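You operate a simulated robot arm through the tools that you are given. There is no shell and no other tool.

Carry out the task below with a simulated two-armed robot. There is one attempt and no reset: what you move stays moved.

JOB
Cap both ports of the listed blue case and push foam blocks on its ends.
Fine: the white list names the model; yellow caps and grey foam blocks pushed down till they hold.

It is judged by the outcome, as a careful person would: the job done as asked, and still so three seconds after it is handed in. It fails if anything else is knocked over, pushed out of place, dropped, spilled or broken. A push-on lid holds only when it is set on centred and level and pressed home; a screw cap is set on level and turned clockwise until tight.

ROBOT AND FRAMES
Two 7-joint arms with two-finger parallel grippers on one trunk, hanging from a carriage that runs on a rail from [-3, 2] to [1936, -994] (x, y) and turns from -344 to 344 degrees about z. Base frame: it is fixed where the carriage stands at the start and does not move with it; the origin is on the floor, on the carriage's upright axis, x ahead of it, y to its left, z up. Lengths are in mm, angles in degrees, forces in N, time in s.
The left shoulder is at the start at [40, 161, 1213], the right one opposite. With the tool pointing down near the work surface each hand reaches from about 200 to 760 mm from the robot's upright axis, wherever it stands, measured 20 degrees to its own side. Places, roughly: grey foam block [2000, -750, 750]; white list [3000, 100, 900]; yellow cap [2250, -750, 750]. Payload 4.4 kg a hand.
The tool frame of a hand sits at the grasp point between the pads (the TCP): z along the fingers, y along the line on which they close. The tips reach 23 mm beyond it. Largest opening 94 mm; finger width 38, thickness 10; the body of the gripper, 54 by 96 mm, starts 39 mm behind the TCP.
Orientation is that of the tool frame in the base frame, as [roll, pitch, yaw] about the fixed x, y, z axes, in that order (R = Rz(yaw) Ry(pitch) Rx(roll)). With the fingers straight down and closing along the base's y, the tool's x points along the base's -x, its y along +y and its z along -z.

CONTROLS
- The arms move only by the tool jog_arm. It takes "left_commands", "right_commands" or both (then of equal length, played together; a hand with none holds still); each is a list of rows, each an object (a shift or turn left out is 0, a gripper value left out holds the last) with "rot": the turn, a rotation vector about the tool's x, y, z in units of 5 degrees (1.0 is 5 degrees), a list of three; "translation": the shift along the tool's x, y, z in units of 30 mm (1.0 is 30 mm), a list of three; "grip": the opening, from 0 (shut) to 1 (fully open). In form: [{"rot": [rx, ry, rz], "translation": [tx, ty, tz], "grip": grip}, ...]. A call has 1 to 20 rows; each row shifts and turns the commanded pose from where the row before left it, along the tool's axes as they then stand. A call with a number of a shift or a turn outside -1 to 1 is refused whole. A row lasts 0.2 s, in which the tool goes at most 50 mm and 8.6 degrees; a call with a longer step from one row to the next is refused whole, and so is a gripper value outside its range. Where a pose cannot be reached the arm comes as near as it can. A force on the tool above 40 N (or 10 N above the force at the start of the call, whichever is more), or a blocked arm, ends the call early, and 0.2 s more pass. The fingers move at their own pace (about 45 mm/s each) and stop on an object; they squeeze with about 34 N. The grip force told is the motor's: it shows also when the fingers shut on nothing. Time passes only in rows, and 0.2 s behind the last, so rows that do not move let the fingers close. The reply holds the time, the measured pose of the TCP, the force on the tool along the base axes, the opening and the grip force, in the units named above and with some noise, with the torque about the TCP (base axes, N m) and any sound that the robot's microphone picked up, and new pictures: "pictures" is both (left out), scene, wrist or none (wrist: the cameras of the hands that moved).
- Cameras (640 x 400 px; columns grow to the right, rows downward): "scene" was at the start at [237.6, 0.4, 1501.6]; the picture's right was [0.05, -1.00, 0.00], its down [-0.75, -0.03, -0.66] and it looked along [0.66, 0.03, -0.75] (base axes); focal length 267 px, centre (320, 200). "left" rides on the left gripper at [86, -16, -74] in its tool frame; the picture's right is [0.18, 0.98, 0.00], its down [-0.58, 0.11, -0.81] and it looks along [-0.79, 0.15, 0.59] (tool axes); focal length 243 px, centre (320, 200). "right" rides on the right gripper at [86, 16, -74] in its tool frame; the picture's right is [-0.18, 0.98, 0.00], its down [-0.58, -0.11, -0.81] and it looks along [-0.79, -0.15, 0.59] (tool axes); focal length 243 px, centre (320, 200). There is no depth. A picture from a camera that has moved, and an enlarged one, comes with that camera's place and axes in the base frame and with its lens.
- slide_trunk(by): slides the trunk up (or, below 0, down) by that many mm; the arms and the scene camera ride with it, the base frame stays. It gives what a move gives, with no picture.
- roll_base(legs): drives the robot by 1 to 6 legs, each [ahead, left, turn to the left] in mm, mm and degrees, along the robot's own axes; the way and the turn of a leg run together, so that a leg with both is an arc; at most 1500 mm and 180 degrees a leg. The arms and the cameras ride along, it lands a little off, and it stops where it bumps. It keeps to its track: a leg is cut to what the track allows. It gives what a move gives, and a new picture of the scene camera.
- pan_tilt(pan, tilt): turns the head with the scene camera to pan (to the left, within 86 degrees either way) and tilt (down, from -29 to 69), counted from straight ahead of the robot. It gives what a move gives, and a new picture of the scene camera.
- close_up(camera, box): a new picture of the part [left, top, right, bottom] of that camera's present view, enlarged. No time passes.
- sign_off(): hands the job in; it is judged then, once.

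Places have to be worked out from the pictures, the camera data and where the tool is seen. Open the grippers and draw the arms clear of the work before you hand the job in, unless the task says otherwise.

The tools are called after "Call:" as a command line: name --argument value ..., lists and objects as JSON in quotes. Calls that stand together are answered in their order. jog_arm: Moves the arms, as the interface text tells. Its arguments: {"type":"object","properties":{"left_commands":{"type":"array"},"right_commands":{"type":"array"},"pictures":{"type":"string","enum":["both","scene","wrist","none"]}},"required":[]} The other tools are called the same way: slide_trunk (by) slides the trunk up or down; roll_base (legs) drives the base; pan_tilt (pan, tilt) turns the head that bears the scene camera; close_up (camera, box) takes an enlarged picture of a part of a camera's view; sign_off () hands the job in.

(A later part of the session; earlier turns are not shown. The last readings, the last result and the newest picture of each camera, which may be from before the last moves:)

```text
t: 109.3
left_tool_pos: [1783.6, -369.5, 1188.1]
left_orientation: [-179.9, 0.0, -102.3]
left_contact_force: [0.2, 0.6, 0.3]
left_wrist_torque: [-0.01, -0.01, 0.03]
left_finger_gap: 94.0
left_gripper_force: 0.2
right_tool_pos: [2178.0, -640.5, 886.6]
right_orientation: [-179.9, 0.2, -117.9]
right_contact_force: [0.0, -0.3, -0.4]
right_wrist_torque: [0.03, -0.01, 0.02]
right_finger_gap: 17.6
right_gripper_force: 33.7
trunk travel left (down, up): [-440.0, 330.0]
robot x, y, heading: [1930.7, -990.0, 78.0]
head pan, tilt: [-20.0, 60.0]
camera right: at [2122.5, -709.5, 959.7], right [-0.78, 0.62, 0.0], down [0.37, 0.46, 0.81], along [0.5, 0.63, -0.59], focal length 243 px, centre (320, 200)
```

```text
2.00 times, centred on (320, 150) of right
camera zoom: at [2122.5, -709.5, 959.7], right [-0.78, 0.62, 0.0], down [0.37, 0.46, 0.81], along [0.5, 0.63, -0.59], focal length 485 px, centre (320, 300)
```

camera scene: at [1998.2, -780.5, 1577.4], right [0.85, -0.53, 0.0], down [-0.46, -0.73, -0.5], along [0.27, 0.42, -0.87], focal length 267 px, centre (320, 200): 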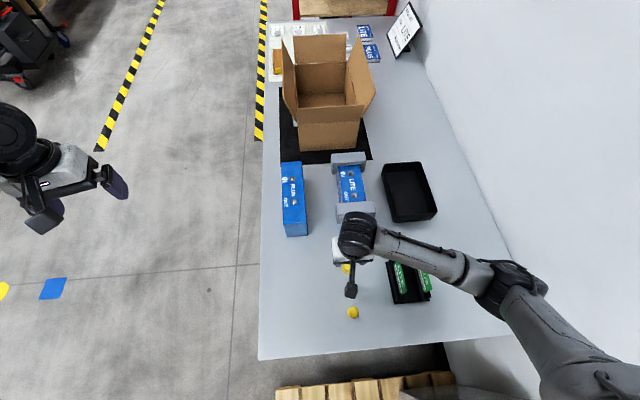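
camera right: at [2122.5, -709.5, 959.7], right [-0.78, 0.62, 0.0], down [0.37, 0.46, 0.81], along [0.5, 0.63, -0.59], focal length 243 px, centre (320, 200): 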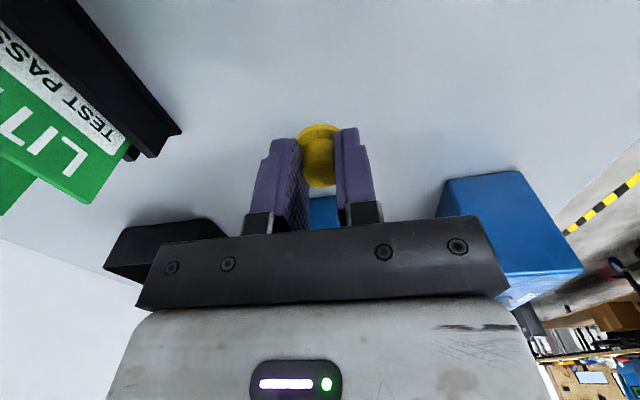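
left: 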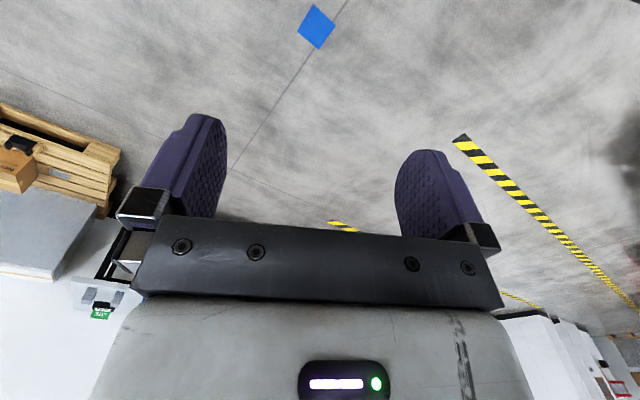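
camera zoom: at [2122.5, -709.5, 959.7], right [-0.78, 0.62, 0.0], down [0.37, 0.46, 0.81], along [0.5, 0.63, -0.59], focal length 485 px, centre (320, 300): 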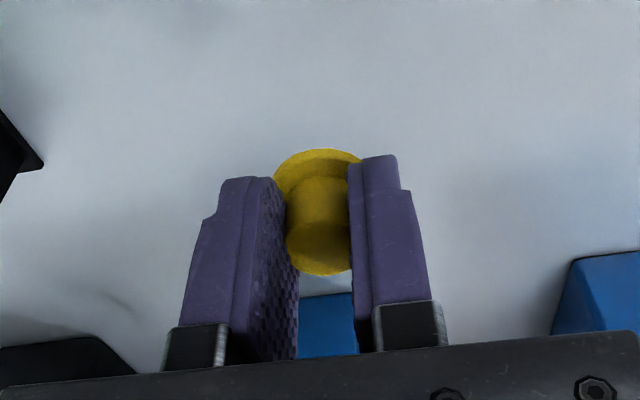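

The cap is held (17.6 mm). I raise it and carry it above the IN port, about (2336, -417.5).

Call:
jog_arm --right_commands '[{"translation": [0, 0, -1]}, {"translation": [0, 0, -1]}, {"translation": [0, 0, -1]}, {"translation": [0, 0, -0.5]}, {"translation": [-0.904, -0.118, 0]}, {"translation": [-0.904, -0.118, 0]}, {"translation": [-0.904, -0.118, 0]}, {"translation": [-0.904, -0.118, 0]}, {"translation": [-0.904, -0.118, 0]}, {"translation": [-0.904, -0.118, 0]}, {"translation": [-0.904, -0.118, 0]}, {"translation": [-0.904, -0.118, 0]}, {"translation": [-0.904, -0.118, 0]}, {"translation": [-0.904, -0.118, 0]}, {"rot": [-0.02, 0.04, 0]}]' --pictures "both"

Call:
close_up --camera "right" --box '[200, 0, 440, 200]'

Call:
close_up --camera "scene" --box '[325, 140, 389, 220]'

```text
t: 112.5
left_tool_pos: [1783.9, -368.2, 1188.6]
left_orientation: [-180.0, 0.0, -102.2]
left_contact_force: [-0.3, -0.4, -0.1]
left_wrist_torque: [-0.04, -0.02, 0.0]
left_finger_gap: 93.9
left_gripper_force: 0.0
right_tool_pos: [2336.3, -417.7, 990.7]
right_orientation: [180.0, -0.1, -117.9]
right_contact_force: [0.4, -0.5, -0.2]
right_wrist_torque: [0.01, 0.0, 0.02]
right_finger_gap: 17.5
right_gripper_force: 34.0
trunk travel left (down, up): [-440.0, 330.0]
robot x, y, heading: [1931.9, -992.6, 78.0]
head pan, tilt: [-20.0, 60.0]
camera scene: at [1998.0, -780.7, 1577.3], right [0.85, -0.53, 0.0], down [-0.46, -0.73, -0.5], along [0.27, 0.42, -0.87], focal length 267 px, centre (320, 200)
camera right: at [2281.7, -487.2, 1064.6], right [-0.78, 0.62, 0.0], down [0.37, 0.46, 0.81], along [0.5, 0.63, -0.59], focal length 243 px, centre (320, 200)
```

scene: 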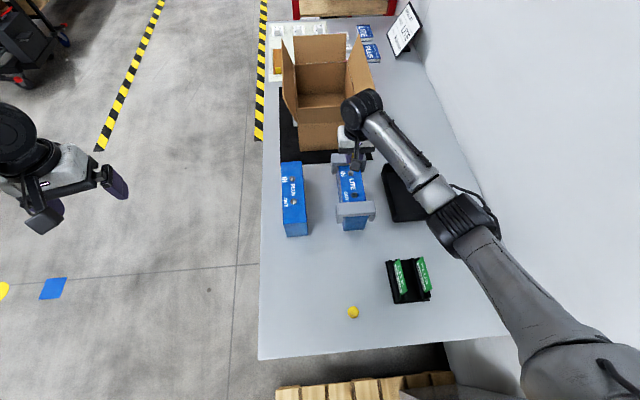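
right: 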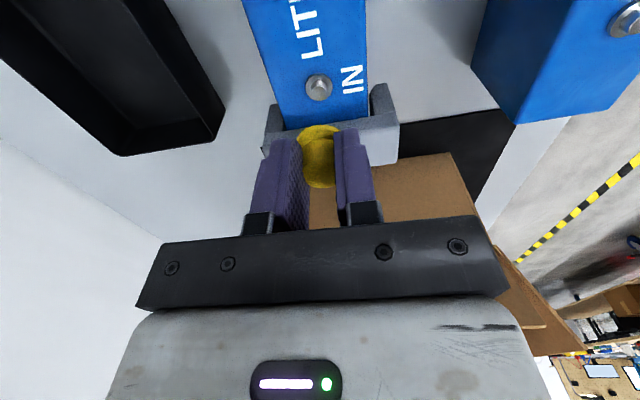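

```text
2.00 times, centred on (320, 100) of right
camera zoom: at [2281.7, -487.2, 1064.6], right [-0.78, 0.62, 0.0], down [0.37, 0.46, 0.81], along [0.5, 0.63, -0.59], focal length 485 px, centre (320, 400)
```

zoom: 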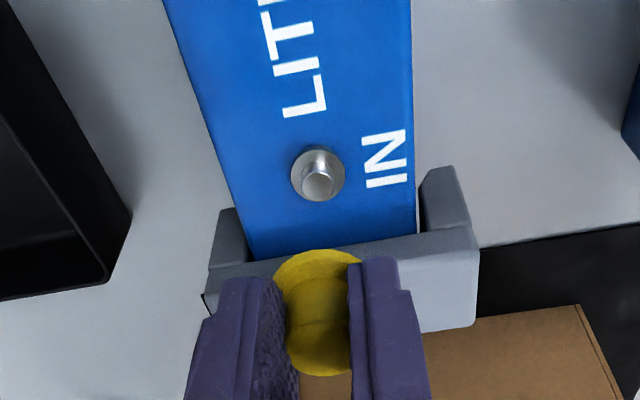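

```text
5.00 times, centred on (357, 180) of scene
camera zoom: at [1998.0, -780.7, 1577.3], right [0.85, -0.53, 0.0], down [-0.46, -0.73, -0.5], along [0.27, 0.42, -0.87], focal length 1334 px, centre (135, 300)
```

zoom: 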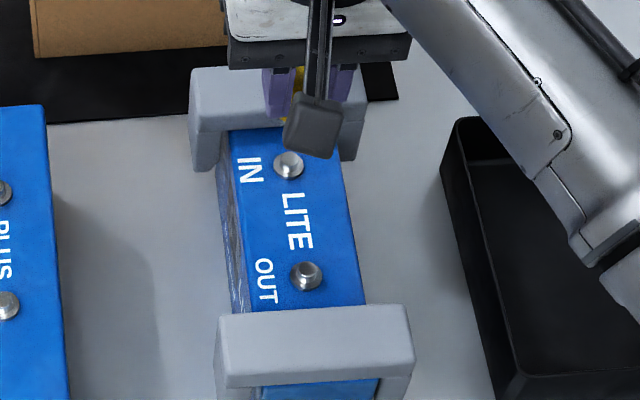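

The wrist view puts the port and the cap within 1 mm of each other. I lower to just above the stud (cap bottom about 6 mm above it) and measure again.

Call:
jog_arm --right_commands '[{"translation": [-0.01, -0.015, 0.5]}, {"translation": [0, 0, 0.5]}, {"translation": [0, 0, 0.45]}, {}]' --pictures "wrist"

Call:
close_up --camera "right" --box '[260, 80, 380, 180]'

Call:
close_up --camera "scene" --box '[335, 145, 383, 185]'

```text
t: 113.5
left_tool_pos: [1783.8, -367.5, 1188.8]
left_orientation: [179.9, 0.0, -102.3]
left_contact_force: [-0.6, -0.5, -0.6]
left_wrist_torque: [-0.01, 0.0, 0.02]
left_finger_gap: 94.1
left_gripper_force: 0.0
right_tool_pos: [2336.0, -417.6, 948.9]
right_orientation: [179.9, -0.1, -117.9]
right_contact_force: [0.4, -0.1, -0.4]
right_wrist_torque: [0.02, -0.02, -0.02]
right_finger_gap: 17.6
right_gripper_force: 33.5
trunk travel left (down, up): [-440.0, 330.0]
robot x, y, heading: [1930.3, -993.5, 77.9]
head pan, tilt: [-20.0, 60.0]
camera right: at [2281.7, -486.0, 1021.0], right [-0.78, 0.62, 0.0], down [0.37, 0.46, 0.81], along [0.5, 0.63, -0.59], focal length 243 px, centre (320, 200)
```

right: 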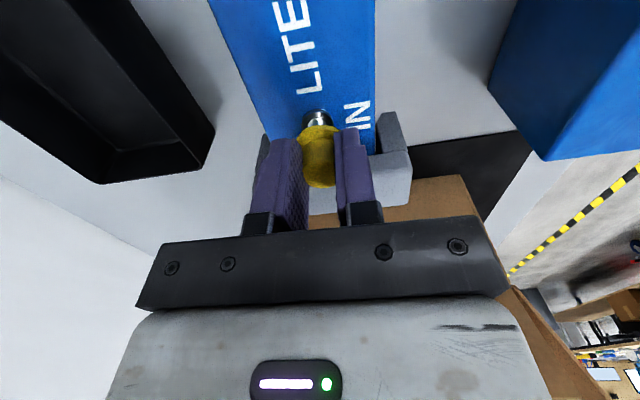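

```text
4.00 times, centred on (320, 130) of right
camera zoom: at [2281.7, -486.0, 1021.0], right [-0.78, 0.62, 0.0], down [0.37, 0.46, 0.81], along [0.5, 0.63, -0.59], focal length 970 px, centre (320, 480)
```

zoom: 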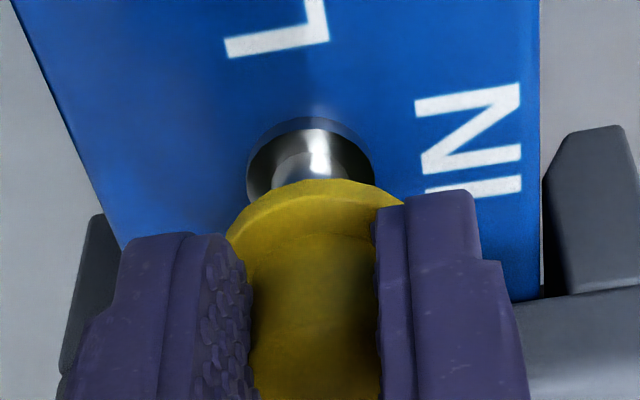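

```text
10.00 times, centred on (359, 165) of scene
camera zoom: at [1998.2, -780.4, 1577.4], right [0.85, -0.53, 0.0], down [-0.46, -0.73, -0.5], along [0.27, 0.42, -0.87], focal length 2667 px, centre (-70, 550)
```

zoom: 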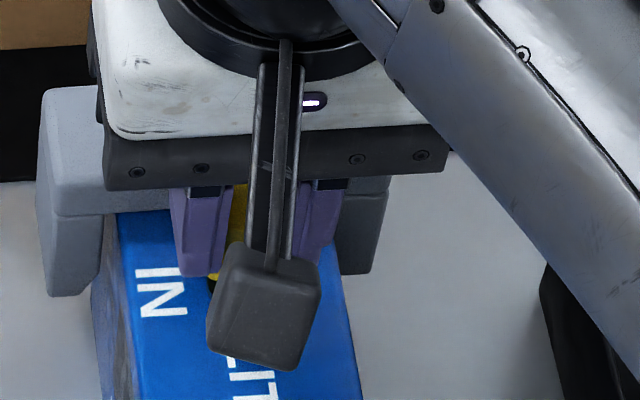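

The port lies about 1 mm along -y and maybe 1 mm along +x from the cap. I correct that and lower gently onto the stud.

Call:
jog_arm --right_commands '[{"translation": [0.027, -0.033, 0.1]}, {"translation": [0, 0, 0.1]}, {}]' --pictures "none"

Call:
jog_arm --right_commands '[{"translation": [0, 0, 0.07]}, {}]' --pictures "none"

Call:
jog_arm --right_commands '[{"translation": [0, 0, 0.07]}, {}]' --pictures "wrist"

Call:
close_up --camera "right" --box '[260, 80, 380, 180]'

```text
t: 114.3
left_tool_pos: [1783.7, -369.1, 1189.2]
left_orientation: [180.0, 0.0, -102.2]
left_contact_force: [0.5, 0.7, 0.6]
left_wrist_torque: [0.0, -0.03, -0.05]
left_finger_gap: 94.1
left_gripper_force: 0.1
right_tool_pos: [2337.1, -418.7, 941.4]
right_orientation: [179.9, 0.0, -117.9]
right_contact_force: [-0.6, -0.6, -0.8]
right_wrist_torque: [0.03, -0.02, 0.01]
right_finger_gap: 17.2
right_gripper_force: 33.8
trunk travel left (down, up): [-440.0, 330.0]
robot x, y, heading: [1928.3, -988.8, 77.7]
head pan, tilt: [-20.0, 60.0]
```

```text
t: 114.9
left_tool_pos: [1783.2, -368.3, 1188.3]
left_orientation: [180.0, 0.0, -102.1]
left_contact_force: [0.7, -0.8, 0.8]
left_wrist_torque: [0.03, -0.02, 0.03]
left_finger_gap: 94.2
left_gripper_force: 0.1
right_tool_pos: [2335.9, -419.7, 938.8]
right_orientation: [179.9, 0.0, -117.9]
right_contact_force: [-0.4, 0.0, 0.9]
right_wrist_torque: [0.02, 0.01, -0.01]
right_finger_gap: 17.6
right_gripper_force: 34.0
trunk travel left (down, up): [-440.0, 330.0]
robot x, y, heading: [1927.4, -987.4, 78.0]
head pan, tilt: [-20.0, 60.0]
```

```text
t: 115.5
left_tool_pos: [1784.4, -368.6, 1188.3]
left_orientation: [-180.0, 0.0, -102.2]
left_contact_force: [-1.0, 0.1, 1.1]
left_wrist_torque: [0.0, 0.0, -0.05]
left_finger_gap: 93.7
left_gripper_force: 0.0
right_tool_pos: [2337.2, -418.4, 936.8]
right_orientation: [179.9, 0.1, -117.9]
right_contact_force: [-0.9, -0.4, 1.0]
right_wrist_torque: [-0.03, 0.02, -0.01]
right_finger_gap: 17.6
right_gripper_force: 33.8
trunk travel left (down, up): [-440.0, 330.0]
robot x, y, heading: [1927.5, -991.8, 78.2]
head pan, tilt: [-20.0, 60.0]
camera right: at [2282.3, -487.5, 1011.0], right [-0.78, 0.62, 0.0], down [0.37, 0.46, 0.81], along [0.5, 0.63, -0.59], focal length 243 px, centre (320, 200)
```

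right: 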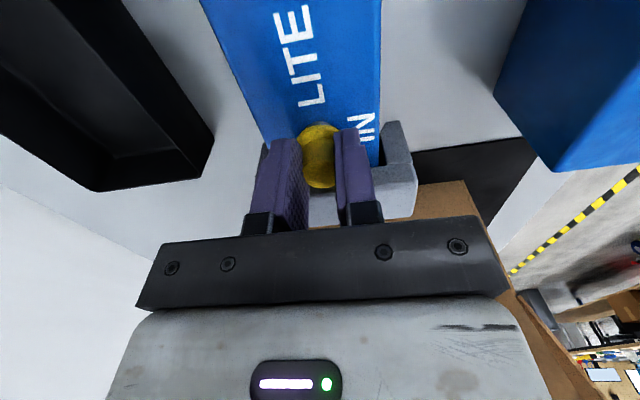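

```text
4.00 times, centred on (320, 130) of right
camera zoom: at [2282.3, -487.5, 1011.0], right [-0.78, 0.62, 0.0], down [0.37, 0.46, 0.81], along [0.5, 0.63, -0.59], focal length 970 px, centre (320, 480)
```

zoom: 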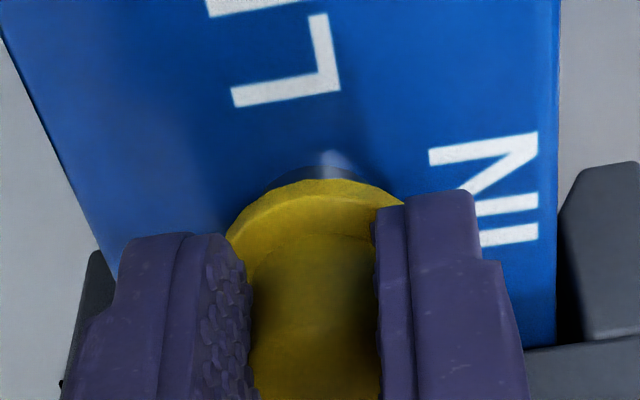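

No contact yet and the washer's visible arc is centred behind the cap. I keep lowering in small steps.

Call:
jog_arm --right_commands '[{"translation": [0, 0, 0.05]}, {}]' --pictures "none"

Call:
jog_arm --right_commands '[{"translation": [0, 0, 0.05]}, {}]' --pictures "none"

Call:
jog_arm --right_commands '[{"translation": [0, 0, 0.05]}, {}]' --pictures "none"

```text
t: 116.1
left_tool_pos: [1783.3, -368.8, 1188.5]
left_orientation: [-179.9, 0.0, -102.2]
left_contact_force: [-0.1, 0.1, 0.5]
left_wrist_torque: [0.02, 0.0, 0.0]
left_finger_gap: 94.2
left_gripper_force: 0.1
right_tool_pos: [2337.2, -418.7, 936.0]
right_orientation: [179.8, -0.1, -117.9]
right_contact_force: [0.8, -0.2, 0.5]
right_wrist_torque: [0.03, 0.0, -0.01]
right_finger_gap: 17.4
right_gripper_force: 33.9
trunk travel left (down, up): [-440.0, 330.0]
robot x, y, heading: [1927.7, -989.0, 77.9]
head pan, tilt: [-20.0, 60.0]
```

```text
t: 116.7
left_tool_pos: [1782.8, -368.6, 1187.7]
left_orientation: [180.0, 0.0, -102.3]
left_contact_force: [-0.1, 0.4, 0.3]
left_wrist_torque: [0.02, 0.0, 0.0]
left_finger_gap: 93.9
left_gripper_force: 0.1
right_tool_pos: [2335.7, -418.2, 933.7]
right_orientation: [179.9, -0.2, -117.9]
right_contact_force: [0.3, -0.8, 0.0]
right_wrist_torque: [-0.03, 0.04, 0.01]
right_finger_gap: 17.4
right_gripper_force: 34.1
trunk travel left (down, up): [-440.0, 330.0]
robot x, y, heading: [1926.2, -990.0, 77.7]
head pan, tilt: [-20.0, 60.0]
```

```text
t: 117.3
left_tool_pos: [1784.2, -367.7, 1188.9]
left_orientation: [179.9, 0.0, -102.2]
left_contact_force: [0.9, 0.2, 0.1]
left_wrist_torque: [-0.01, 0.0, 0.02]
left_finger_gap: 94.2
left_gripper_force: 0.0
right_tool_pos: [2335.9, -419.1, 932.0]
right_orientation: [179.9, -0.2, -117.9]
right_contact_force: [-0.8, -0.1, 0.6]
right_wrist_torque: [0.01, 0.03, -0.01]
right_finger_gap: 17.4
right_gripper_force: 33.7
trunk travel left (down, up): [-440.0, 330.0]
robot x, y, heading: [1928.8, -987.7, 77.9]
head pan, tilt: [-20.0, 60.0]
```

Call:
jog_arm --right_commands '[{"translation": [0, 0, 0.05]}, {}]' --pictures "none"

Call:
jog_arm --right_commands '[{"translation": [0, 0, 0.05]}, {}]' --pictures "wrist"

Call:
close_up --camera "right" --box '[260, 80, 380, 180]'

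```text
t: 117.9
left_tool_pos: [1784.4, -369.3, 1187.7]
left_orientation: [-179.9, 0.0, -102.2]
left_contact_force: [0.3, -0.4, 0.3]
left_wrist_torque: [0.02, -0.02, 0.02]
left_finger_gap: 94.2
left_gripper_force: 0.1
right_tool_pos: [2336.6, -418.1, 931.3]
right_orientation: [179.8, 0.0, -117.9]
right_contact_force: [-1.9, -4.6, 8.3]
right_wrist_torque: [-0.06, 0.07, 0.01]
right_finger_gap: 17.7
right_gripper_force: 34.4
trunk travel left (down, up): [-440.0, 330.0]
robot x, y, heading: [1926.7, -992.4, 78.0]
head pan, tilt: [-20.0, 60.0]
```

```text
t: 118.5
left_tool_pos: [1783.8, -367.6, 1189.5]
left_orientation: [-180.0, 0.0, -102.3]
left_contact_force: [0.2, 0.4, -0.2]
left_wrist_torque: [-0.03, -0.03, 0.0]
left_finger_gap: 93.9
left_gripper_force: 0.2
right_tool_pos: [2336.8, -418.3, 930.4]
right_orientation: [179.9, 0.1, -117.8]
right_contact_force: [-6.4, -12.8, 26.8]
right_wrist_torque: [-0.1, 0.08, -0.01]
right_finger_gap: 17.5
right_gripper_force: 33.9
trunk travel left (down, up): [-440.0, 330.0]
robot x, y, heading: [1928.8, -991.2, 77.8]
head pan, tilt: [-20.0, 60.0]
camera right: at [2282.3, -487.6, 1005.1], right [-0.78, 0.62, 0.0], down [0.37, 0.46, 0.81], along [0.5, 0.63, -0.59], focal length 243 px, centre (320, 200)
```

right: 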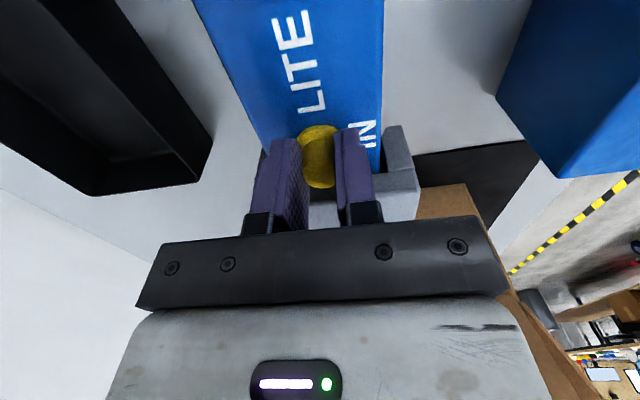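

```text
4.00 times, centred on (320, 130) of right
camera zoom: at [2282.3, -487.6, 1005.1], right [-0.78, 0.62, 0.0], down [0.37, 0.46, 0.81], along [0.5, 0.63, -0.59], focal length 970 px, centre (320, 480)
```

zoom: 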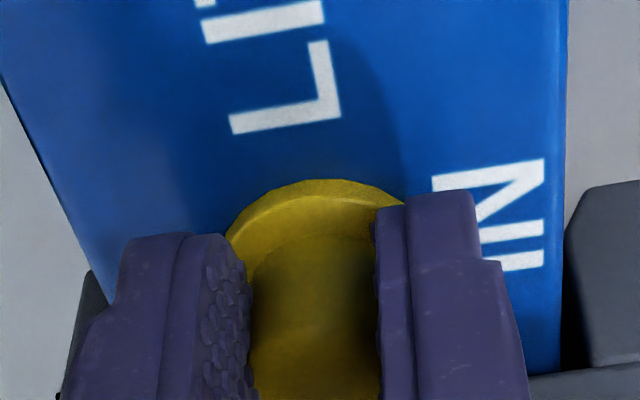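

The cap went over the stud and met resistance with its rim at about the case's surface. I press a bit more, countering the outward give with tool +x.

Call:
jog_arm --right_commands '[{"translation": [0.06, 0, 0]}, {"translation": [0.02, 0, 0.03]}, {}]' --pictures "none"

```text
t: 119.3
left_tool_pos: [1784.7, -366.1, 1188.8]
left_orientation: [180.0, 0.1, -102.2]
left_contact_force: [-0.1, -0.6, -0.2]
left_wrist_torque: [0.0, 0.02, 0.0]
left_finger_gap: 93.7
left_gripper_force: 0.0
right_tool_pos: [2337.9, -418.2, 931.0]
right_orientation: [179.8, 0.1, -117.9]
right_contact_force: [-1.4, 1.3, 22.4]
right_wrist_torque: [0.09, 0.01, 0.01]
right_finger_gap: 17.6
right_gripper_force: 33.6
trunk travel left (down, up): [-440.0, 330.0]
robot x, y, heading: [1929.9, -993.4, 77.9]
head pan, tilt: [-20.0, 60.0]
```

Call:
jog_arm --right_commands '[{"translation": [0.02, 0, 0.05]}, {}, {"translation": [0, 0, -0.05]}]' --pictures "none"

Call:
jog_arm --right_commands '[{"grip": 0.45}, {}, {}, {"translation": [0, 0, -0.3]}, {"translation": [0, 0, -0.9]}, {"translation": [0, 0, -0.6]}, {}]' --pictures "both"

Call:
close_up --camera "right" --box '[240, 20, 400, 150]'

Call:
close_up --camera "scene" --box '[325, 145, 389, 225]'

```text
t: 120.1
left_tool_pos: [1784.8, -367.0, 1188.2]
left_orientation: [-179.9, 0.1, -102.2]
left_contact_force: [0.2, 0.1, -0.5]
left_wrist_torque: [-0.02, -0.01, 0.03]
left_finger_gap: 94.0
left_gripper_force: 0.0
right_tool_pos: [2337.2, -418.4, 930.0]
right_orientation: [179.8, 0.2, -118.0]
right_contact_force: [0.0, 2.5, 22.5]
right_wrist_torque: [0.14, -0.02, 0.01]
right_finger_gap: 17.6
right_gripper_force: 34.0
trunk travel left (down, up): [-440.0, 330.0]
robot x, y, heading: [1928.4, -984.6, 77.8]
head pan, tilt: [-20.0, 60.0]
```

```text
t: 121.7
left_tool_pos: [1784.3, -369.7, 1188.6]
left_orientation: [-180.0, 0.0, -102.3]
left_contact_force: [-0.9, 0.2, -0.1]
left_wrist_torque: [0.02, -0.01, 0.02]
left_finger_gap: 93.9
left_gripper_force: 0.0
right_tool_pos: [2335.4, -422.1, 983.6]
right_orientation: [179.9, -0.1, -118.0]
right_contact_force: [-0.4, 0.5, -0.3]
right_wrist_torque: [0.0, -0.01, -0.01]
right_finger_gap: 42.3
right_gripper_force: 0.0
trunk travel left (down, up): [-440.0, 330.0]
robot x, y, heading: [1931.6, -988.5, 77.9]
head pan, tilt: [-20.0, 60.0]
camera scene: at [1998.1, -780.5, 1577.3], right [0.85, -0.53, 0.0], down [-0.46, -0.73, -0.5], along [0.27, 0.42, -0.87], focal length 267 px, centre (320, 200)
camera right: at [2280.9, -490.1, 1056.9], right [-0.78, 0.62, 0.0], down [0.37, 0.46, 0.81], along [0.5, 0.63, -0.59], focal length 243 px, centre (320, 200)
```

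scene: 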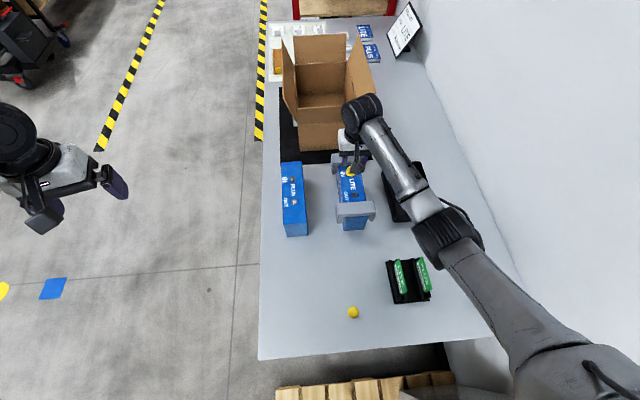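
right: 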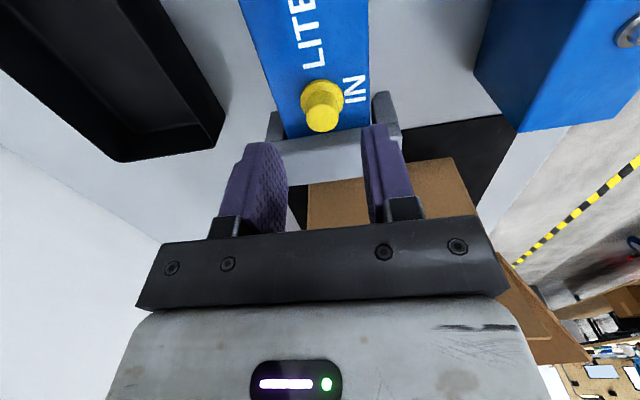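

```text
3.08 times, centred on (320, 85) of right
camera zoom: at [2280.9, -490.1, 1056.9], right [-0.78, 0.62, 0.0], down [0.37, 0.46, 0.81], along [0.5, 0.63, -0.59], focal length 746 px, centre (320, 554)
```

zoom: 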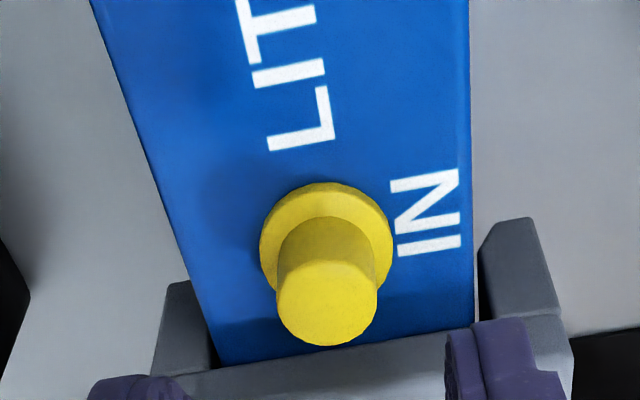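

```text
5.00 times, centred on (357, 185) of scene
camera zoom: at [1998.1, -780.5, 1577.3], right [0.85, -0.53, 0.0], down [-0.46, -0.73, -0.5], along [0.27, 0.42, -0.87], focal length 1334 px, centre (135, 275)
```

zoom: 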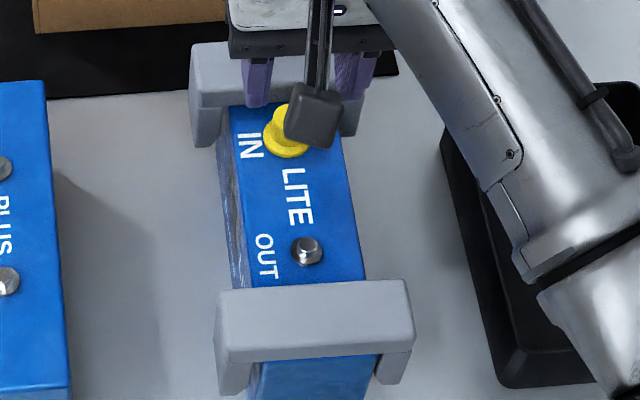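

The cap sits level on the IN stud. I shut the fingers over it and press its top, with counter-motion, to be sure it is home.

Call:
jog_arm --right_commands '[{"translation": [-0.17, 0.01, 0], "grip": 0}, {}, {}, {}, {"translation": [0, 0, 0.6]}, {"translation": [0, 0, 0.45]}, {}]' --pictures "none"

Call:
jog_arm --right_commands '[{"translation": [0, 0, 0.07]}, {"translation": [0.01, 0, 0.07]}, {}]' --pictures "none"

```text
t: 123.3
left_tool_pos: [1783.7, -367.4, 1188.6]
left_orientation: [180.0, 0.1, -102.1]
left_contact_force: [0.2, 0.3, 0.2]
left_wrist_torque: [-0.03, -0.01, 0.01]
left_finger_gap: 93.4
left_gripper_force: 0.1
right_tool_pos: [2337.3, -416.7, 951.1]
right_orientation: [180.0, -0.1, -117.9]
right_contact_force: [0.3, -0.7, -0.1]
right_wrist_torque: [0.0, -0.03, 0.0]
right_finger_gap: 0.0
right_gripper_force: 34.3
trunk travel left (down, up): [-440.0, 330.0]
robot x, y, heading: [1927.6, -991.3, 77.9]
head pan, tilt: [-20.0, 60.0]
```

```text
t: 124.1
left_tool_pos: [1784.5, -367.9, 1188.0]
left_orientation: [-180.0, 0.1, -102.1]
left_contact_force: [0.3, 0.2, 0.0]
left_wrist_torque: [-0.04, 0.0, -0.02]
left_finger_gap: 93.9
left_gripper_force: 0.1
right_tool_pos: [2338.2, -417.2, 946.8]
right_orientation: [179.9, 0.0, -117.9]
right_contact_force: [-1.3, 0.0, 1.2]
right_wrist_torque: [0.0, -0.02, -0.01]
right_finger_gap: 0.0
right_gripper_force: 33.8
trunk travel left (down, up): [-440.0, 330.0]
robot x, y, heading: [1926.3, -991.8, 77.6]
head pan, tilt: [-20.0, 60.0]
```

Call:
jog_arm --right_commands '[{"translation": [0.02, 0, 0.05]}, {"translation": [0.02, 0, 0.05]}, {}]' --pictures "none"

Call:
jog_arm --right_commands '[{"translation": [0.03, 0, 0.05]}, {}]' --pictures "none"

```text
t: 124.9
left_tool_pos: [1783.5, -368.4, 1188.3]
left_orientation: [179.9, -0.1, -102.2]
left_contact_force: [-1.2, 0.3, 0.6]
left_wrist_torque: [0.0, 0.0, 0.0]
left_finger_gap: 93.7
left_gripper_force: 0.0
right_tool_pos: [2337.9, -416.4, 945.5]
right_orientation: [179.8, 0.1, -117.9]
right_contact_force: [-3.7, -6.2, 21.8]
right_wrist_torque: [-0.12, 0.08, -0.01]
right_finger_gap: 0.0
right_gripper_force: 33.8
trunk travel left (down, up): [-440.0, 330.0]
robot x, y, heading: [1929.8, -991.0, 77.9]
head pan, tilt: [-20.0, 60.0]
```

```text
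t: 125.6
left_tool_pos: [1785.7, -367.6, 1188.8]
left_orientation: [-180.0, 0.0, -102.2]
left_contact_force: [-0.1, -0.1, 0.0]
left_wrist_torque: [-0.03, 0.02, 0.0]
left_finger_gap: 94.1
left_gripper_force: 0.1
right_tool_pos: [2337.1, -416.9, 946.6]
right_orientation: [179.8, 0.4, -117.9]
right_contact_force: [0.0, -2.1, 11.1]
right_wrist_torque: [-0.06, -0.01, -0.01]
right_finger_gap: 0.1
right_gripper_force: 33.6
trunk travel left (down, up): [-440.0, 330.0]
robot x, y, heading: [1931.0, -985.4, 77.9]
head pan, tilt: [-20.0, 60.0]
stopped in row 2 (right hand): the force on the tool passed its limit at 41 N (the readings are from after the stop); the commanded pose is now the measured one
```

The cap's top is solid at z ~ 923. I lift off and go to cap B, about (2125, -746.5), opening the gripper.

Call:
jog_arm --right_commands '[{"translation": [0, 0, -0.5], "rot": [0.04, 0.08, 0]}, {"translation": [0, 0, -0.9]}, {"translation": [0, 0, -0.6]}, {"translation": [0.93, 0.079, 0], "grip": 0.55}, {"translation": [0.93, 0.079, 0]}, {"translation": [0.93, 0.079, 0]}, {"translation": [0.93, 0.079, 0]}, {"translation": [0.93, 0.079, 0]}, {"translation": [0.93, 0.079, 0]}, {"translation": [0.93, 0.079, 0]}, {"translation": [0.93, 0.079, 0]}, {"translation": [0.93, 0.079, 0]}, {"translation": [0.93, 0.079, 0]}, {"translation": [0.93, 0.079, 0]}, {"translation": [0.93, 0.079, 0]}, {"translation": [0.93, 0.079, 0]}, {"translation": [0.93, 0.079, 0]}, {}]' --pictures "none"

Call:
jog_arm --right_commands '[{"translation": [0, 0, 1]}, {"translation": [0, 0, 1]}, {"translation": [0, 0, 1]}, {"translation": [0, 0, 0.5]}, {}]' --pictures "both"

Call:
close_up --camera "right" --box '[200, 0, 440, 150]'

Call:
close_up --camera "scene" --box '[315, 138, 395, 238]'

```text
t: 129.4
left_tool_pos: [1784.4, -367.6, 1188.3]
left_orientation: [179.9, 0.0, -102.2]
left_contact_force: [-0.3, -1.1, -0.4]
left_wrist_torque: [-0.01, -0.01, -0.01]
left_finger_gap: 94.2
left_gripper_force: 0.0
right_tool_pos: [2124.0, -748.5, 1007.1]
right_orientation: [-179.9, -0.2, -117.8]
right_contact_force: [0.1, -0.5, 0.0]
right_wrist_torque: [0.0, -0.02, -0.01]
right_finger_gap: 51.8
right_gripper_force: 0.1
trunk travel left (down, up): [-440.0, 330.0]
robot x, y, heading: [1929.9, -991.1, 77.8]
head pan, tilt: [-20.0, 60.0]
```

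```text
t: 130.6
left_tool_pos: [1783.9, -368.1, 1188.2]
left_orientation: [-180.0, 0.0, -102.3]
left_contact_force: [0.3, 0.6, 0.5]
left_wrist_torque: [-0.03, 0.01, -0.01]
left_finger_gap: 94.3
left_gripper_force: 0.1
right_tool_pos: [2125.1, -746.5, 900.3]
right_orientation: [179.9, -0.2, -117.9]
right_contact_force: [0.1, 0.1, -0.2]
right_wrist_torque: [0.01, 0.0, 0.0]
right_finger_gap: 51.6
right_gripper_force: 0.1
trunk travel left (down, up): [-440.0, 330.0]
robot x, y, heading: [1929.9, -992.3, 77.8]
head pan, tilt: [-20.0, 60.0]
camera scene: at [1998.1, -780.5, 1577.4], right [0.85, -0.53, 0.0], down [-0.46, -0.73, -0.5], along [0.27, 0.42, -0.87], focal length 267 px, centre (320, 200)
camera right: at [2069.6, -815.9, 974.8], right [-0.78, 0.62, 0.0], down [0.37, 0.47, 0.8], along [0.5, 0.63, -0.59], focal length 243 px, centre (320, 200)
```

scene: 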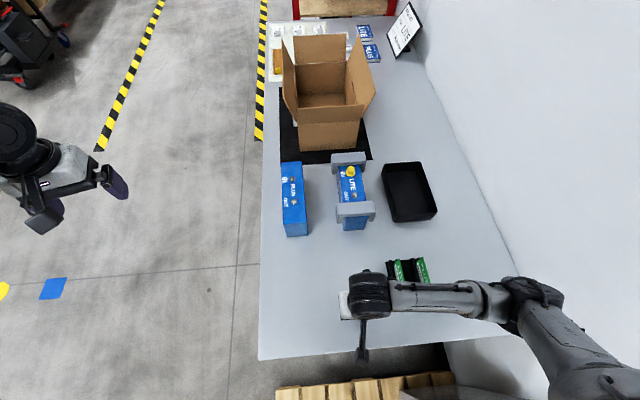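
right: 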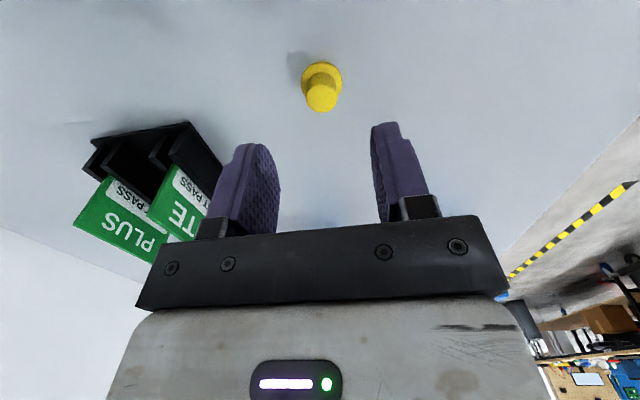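

```text
2.67 times, centred on (320, 75) of right
camera zoom: at [2069.6, -815.9, 974.8], right [-0.78, 0.62, 0.0], down [0.37, 0.47, 0.8], along [0.5, 0.63, -0.59], focal length 647 px, centre (320, 533)
```

zoom: 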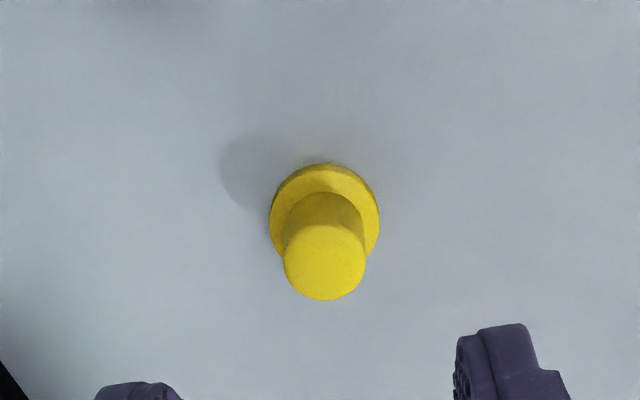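

```text
4.00 times, centred on (355, 188) of scene
camera zoom: at [1998.1, -780.5, 1577.4], right [0.85, -0.53, 0.0], down [-0.46, -0.73, -0.5], along [0.27, 0.42, -0.87], focal length 1067 px, centre (180, 248)
```

zoom: 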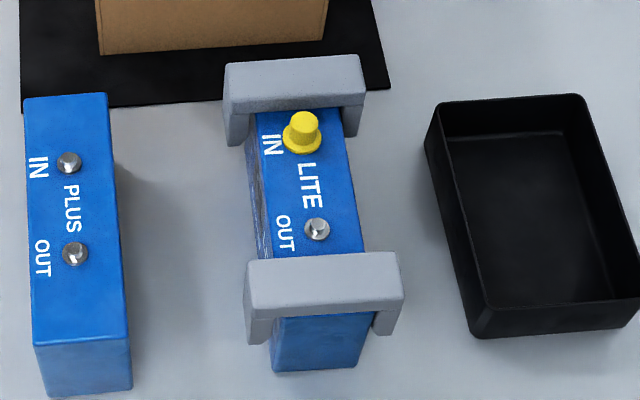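

Cap B is nearly under the tool and the IN cap and blocks still sit well. I correct slightly, lower and grip it.

Call:
jog_arm --right_commands '[{"translation": [-0.08, 0.03, 0.8]}, {"translation": [0, 0, 0.8]}, {"translation": [0, 0, 0.5]}, {"translation": [0, 0, 0.19]}, {}]' --pictures "wrist"

Call:
close_up --camera "right" --box '[200, 0, 440, 200]'

```text
t: 131.8
left_tool_pos: [1784.3, -368.6, 1186.9]
left_orientation: [179.9, 0.0, -102.2]
left_contact_force: [0.0, 0.0, 0.0]
left_wrist_torque: [-0.02, 0.0, 0.0]
left_finger_gap: 94.0
left_gripper_force: 0.1
right_tool_pos: [2123.8, -745.5, 833.4]
right_orientation: [179.9, -0.3, -117.8]
right_contact_force: [-1.2, 0.6, 0.5]
right_wrist_torque: [-0.01, -0.01, 0.03]
right_finger_gap: 51.6
right_gripper_force: 0.0
trunk travel left (down, up): [-440.0, 330.0]
robot x, y, heading: [1930.3, -988.5, 78.0]
head pan, tilt: [-20.0, 60.0]
camera right: at [2069.7, -813.3, 906.9], right [-0.78, 0.62, 0.0], down [0.37, 0.47, 0.8], along [0.5, 0.63, -0.59], focal length 243 px, centre (320, 200)
```

right: 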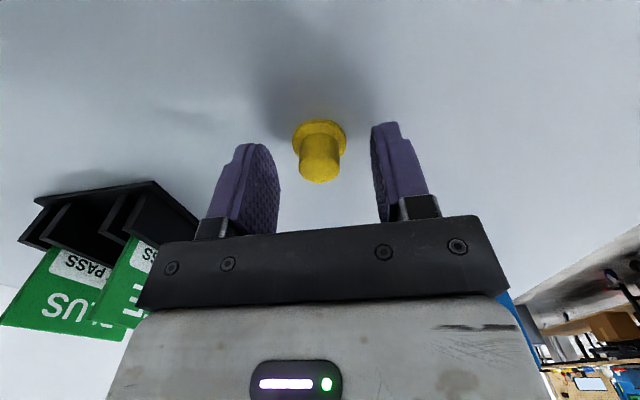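

```text
2.00 times, centred on (320, 100) of right
camera zoom: at [2069.7, -813.3, 906.9], right [-0.78, 0.62, 0.0], down [0.37, 0.47, 0.8], along [0.5, 0.63, -0.59], focal length 485 px, centre (320, 400)
```

zoom: 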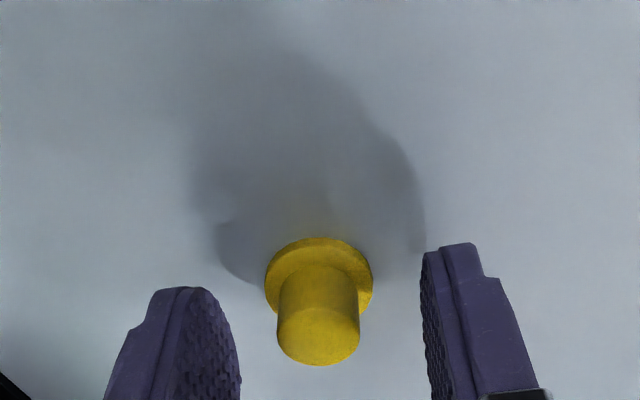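

I nudge 2.5 mm along +x, level the hand, and close on the cap, then lift.

Call:
jog_arm --right_commands '[{"translation": [0.08, 0.01, 0], "rot": [0.02, -0.05, 0]}, {"grip": 0.05}, {}, {}, {}, {}, {"translation": [0, 0, -0.2]}, {"translation": [0, 0, -0.8]}, {"translation": [0, 0, -0.8]}, {"translation": [0, 0, -1]}, {"translation": [0, 0, -1]}, {"translation": [0, 0, -1]}, {"translation": [0, 0, -0.5]}, {}]' --pictures "wrist"

Call:
close_up --camera "right" --box '[200, 0, 440, 200]'

```text
t: 134.8
left_tool_pos: [1783.4, -368.4, 1188.4]
left_orientation: [180.0, 0.0, -102.1]
left_contact_force: [0.5, -0.5, -0.4]
left_wrist_torque: [0.02, 0.01, 0.01]
left_finger_gap: 93.9
left_gripper_force: 0.1
right_tool_pos: [2122.2, -747.6, 992.6]
right_orientation: [-179.9, 0.0, -117.9]
right_contact_force: [0.3, -0.3, -0.1]
right_wrist_torque: [0.05, 0.01, -0.03]
right_finger_gap: 17.5
right_gripper_force: 34.4
trunk travel left (down, up): [-440.0, 330.0]
robot x, y, heading: [1928.6, -989.0, 77.8]
head pan, tilt: [-20.0, 60.0]
camera right: at [2066.9, -816.2, 1065.8], right [-0.78, 0.62, 0.0], down [0.37, 0.46, 0.81], along [0.5, 0.63, -0.59], focal length 243 px, centre (320, 200)
```

right: 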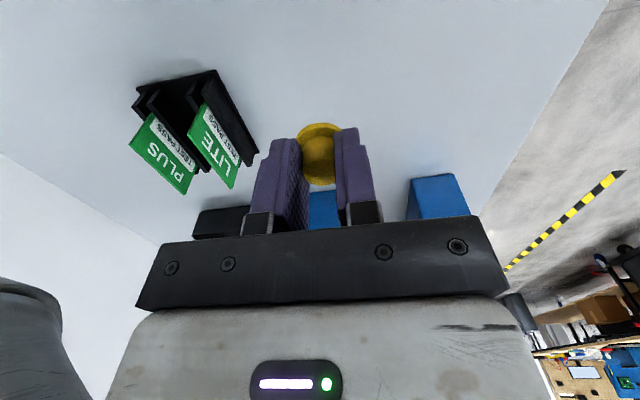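

```text
2.00 times, centred on (320, 100) of right
camera zoom: at [2066.9, -816.2, 1065.8], right [-0.78, 0.62, 0.0], down [0.37, 0.46, 0.81], along [0.5, 0.63, -0.59], focal length 485 px, centre (320, 400)
```

zoom: 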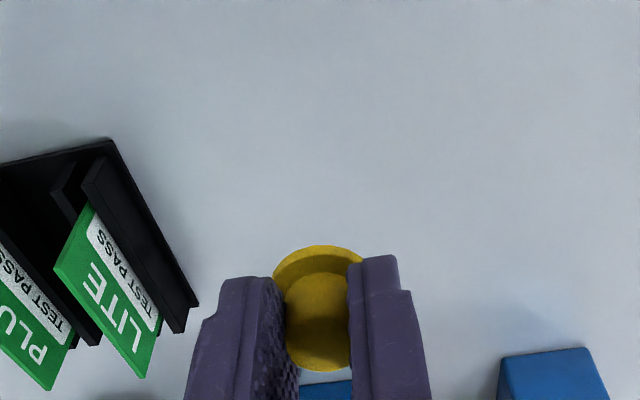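

Cap B is held. I carry it above the OUT port, about (2300, -487).

Call:
jog_arm --right_commands '[{"translation": [-0.871, -0.099, 0]}, {"translation": [-0.871, -0.099, 0]}, {"translation": [-0.871, -0.099, 0]}, {"translation": [-0.871, -0.099, 0]}, {"translation": [-0.871, -0.099, 0]}, {"translation": [-0.871, -0.099, 0]}, {"translation": [-0.871, -0.099, 0]}, {"translation": [-0.871, -0.099, 0]}, {"translation": [-0.871, -0.099, 0]}, {"translation": [-0.871, -0.099, 0]}, {"translation": [-0.871, -0.099, 0]}, {"translation": [-0.871, -0.099, 0]}, {}]' --pictures "wrist"

Call:
close_up --camera "right" --box '[200, 0, 440, 200]'

```text
t: 137.6
left_tool_pos: [1783.4, -368.9, 1188.1]
left_orientation: [180.0, 0.0, -102.2]
left_contact_force: [-0.2, 0.7, 0.6]
left_wrist_torque: [-0.01, 0.03, -0.01]
left_finger_gap: 94.0
left_gripper_force: 0.1
right_tool_pos: [2300.9, -487.6, 992.5]
right_orientation: [-179.9, 0.0, -117.8]
right_contact_force: [-0.3, -0.3, -0.3]
right_wrist_torque: [0.0, -0.04, 0.03]
right_finger_gap: 17.4
right_gripper_force: 33.8
trunk travel left (down, up): [-440.0, 330.0]
robot x, y, heading: [1932.5, -990.5, 77.6]
head pan, tilt: [-20.0, 60.0]
camera right: at [2246.0, -555.7, 1065.7], right [-0.78, 0.62, 0.0], down [0.37, 0.46, 0.81], along [0.5, 0.63, -0.59], focal length 243 px, centre (320, 200)
```

right: 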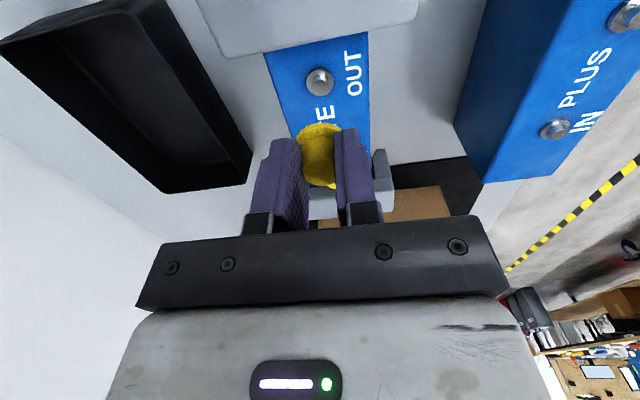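

```text
2.00 times, centred on (320, 100) of right
camera zoom: at [2246.0, -555.7, 1065.7], right [-0.78, 0.62, 0.0], down [0.37, 0.46, 0.81], along [0.5, 0.63, -0.59], focal length 485 px, centre (320, 400)
```

zoom: 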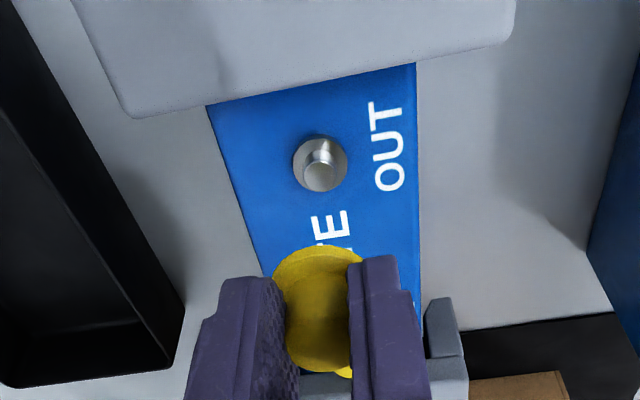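

The port sits about 1 mm along +x of the cap. I correct and lower to just above the stud for a check.

Call:
jog_arm --right_commands '[{"translation": [0.033, -0.01, 0.5]}, {"translation": [0, 0, 0.5]}, {"translation": [0, 0, 0.5]}, {}]' --pictures "wrist"

Call:
close_up --camera "right" --box '[260, 80, 380, 180]'

```text
t: 138.6
left_tool_pos: [1783.7, -368.2, 1188.0]
left_orientation: [-180.0, 0.0, -102.2]
left_contact_force: [0.0, 0.4, -0.1]
left_wrist_torque: [-0.01, -0.03, -0.01]
left_finger_gap: 93.7
left_gripper_force: 0.0
right_tool_pos: [2300.9, -487.7, 947.3]
right_orientation: [-179.9, 0.0, -117.8]
right_contact_force: [-0.7, 1.2, 0.5]
right_wrist_torque: [0.05, -0.03, -0.02]
right_finger_gap: 17.5
right_gripper_force: 34.1
trunk travel left (down, up): [-440.0, 330.0]
robot x, y, heading: [1930.9, -993.2, 77.8]
head pan, tilt: [-20.0, 60.0]
camera right: at [2246.3, -557.0, 1020.7], right [-0.78, 0.62, 0.0], down [0.37, 0.46, 0.81], along [0.5, 0.63, -0.59], focal length 243 px, centre (320, 200)
```

right: 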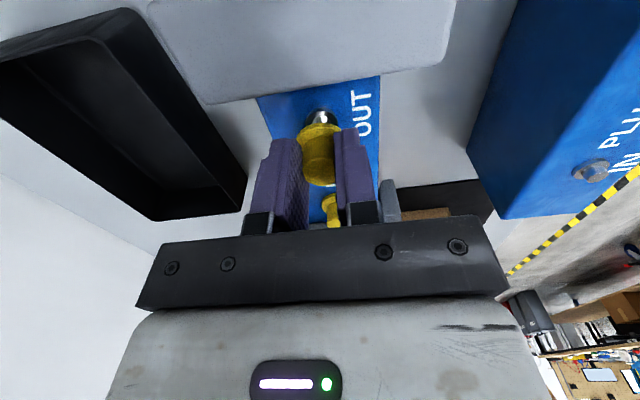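

```text
4.00 times, centred on (320, 130) of right
camera zoom: at [2246.3, -557.0, 1020.7], right [-0.78, 0.62, 0.0], down [0.37, 0.46, 0.81], along [0.5, 0.63, -0.59], focal length 970 px, centre (320, 480)
```

zoom: 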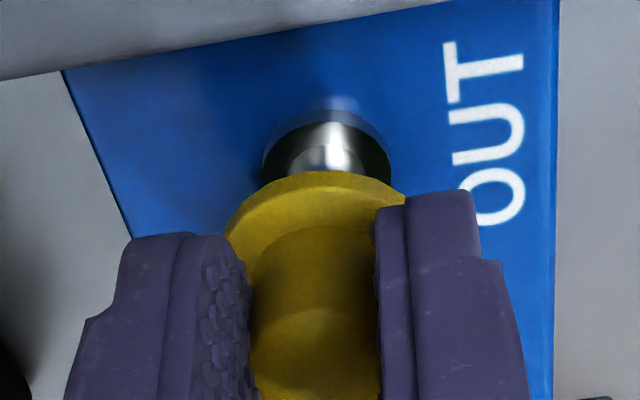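

The cap lines up with the stud just as the first one did. I lower onto it in steps.

Call:
jog_arm --right_commands '[{"translation": [0, 0.01, 0.15]}, {"translation": [0, 0, 0.1]}, {"translation": [0, 0, 0.1]}, {}]' --pictures "none"

Call:
jog_arm --right_commands '[{"translation": [0, 0, 0.07]}, {"translation": [0, 0, 0.03]}, {}]' --pictures "none"

Call:
jog_arm --right_commands '[{"translation": [0, 0, 0.05]}, {}]' --pictures "none"

```text
t: 139.6
left_tool_pos: [1782.1, -367.4, 1188.7]
left_orientation: [180.0, 0.0, -102.2]
left_contact_force: [0.4, -0.1, -0.4]
left_wrist_torque: [0.01, 0.01, 0.01]
left_finger_gap: 94.0
left_gripper_force: 0.0
right_tool_pos: [2300.7, -489.0, 935.5]
right_orientation: [-179.9, 0.0, -117.9]
right_contact_force: [-0.7, -0.3, 0.4]
right_wrist_torque: [0.04, 0.0, 0.0]
right_finger_gap: 17.5
right_gripper_force: 33.9
trunk travel left (down, up): [-440.0, 330.0]
robot x, y, heading: [1929.3, -985.4, 77.8]
head pan, tilt: [-20.0, 60.0]
```

```text
t: 140.4
left_tool_pos: [1784.2, -367.9, 1189.3]
left_orientation: [-179.9, 0.0, -102.1]
left_contact_force: [0.0, 0.6, -0.2]
left_wrist_torque: [-0.03, -0.03, -0.02]
left_finger_gap: 94.1
left_gripper_force: 0.1
right_tool_pos: [2301.0, -487.6, 935.8]
right_orientation: [-180.0, 0.2, -117.8]
right_contact_force: [-1.6, -4.6, 16.8]
right_wrist_torque: [-0.18, 0.13, -0.04]
right_finger_gap: 17.5
right_gripper_force: 34.2
trunk travel left (down, up): [-440.0, 330.0]
robot x, y, heading: [1927.0, -987.7, 77.5]
head pan, tilt: [-20.0, 60.0]
```

```text
t: 141.0
left_tool_pos: [1783.8, -368.4, 1188.1]
left_orientation: [-180.0, 0.0, -102.2]
left_contact_force: [0.5, -0.1, 0.6]
left_wrist_torque: [0.02, 0.04, 0.01]
left_finger_gap: 93.8
left_gripper_force: 0.0
right_tool_pos: [2302.4, -486.9, 933.9]
right_orientation: [-180.0, 0.2, -117.8]
right_contact_force: [-1.4, -3.6, 29.7]
right_wrist_torque: [-0.34, 0.19, -0.03]
right_finger_gap: 17.5
right_gripper_force: 34.2
trunk travel left (down, up): [-440.0, 330.0]
robot x, y, heading: [1931.3, -989.9, 78.1]
head pan, tilt: [-20.0, 60.0]
```

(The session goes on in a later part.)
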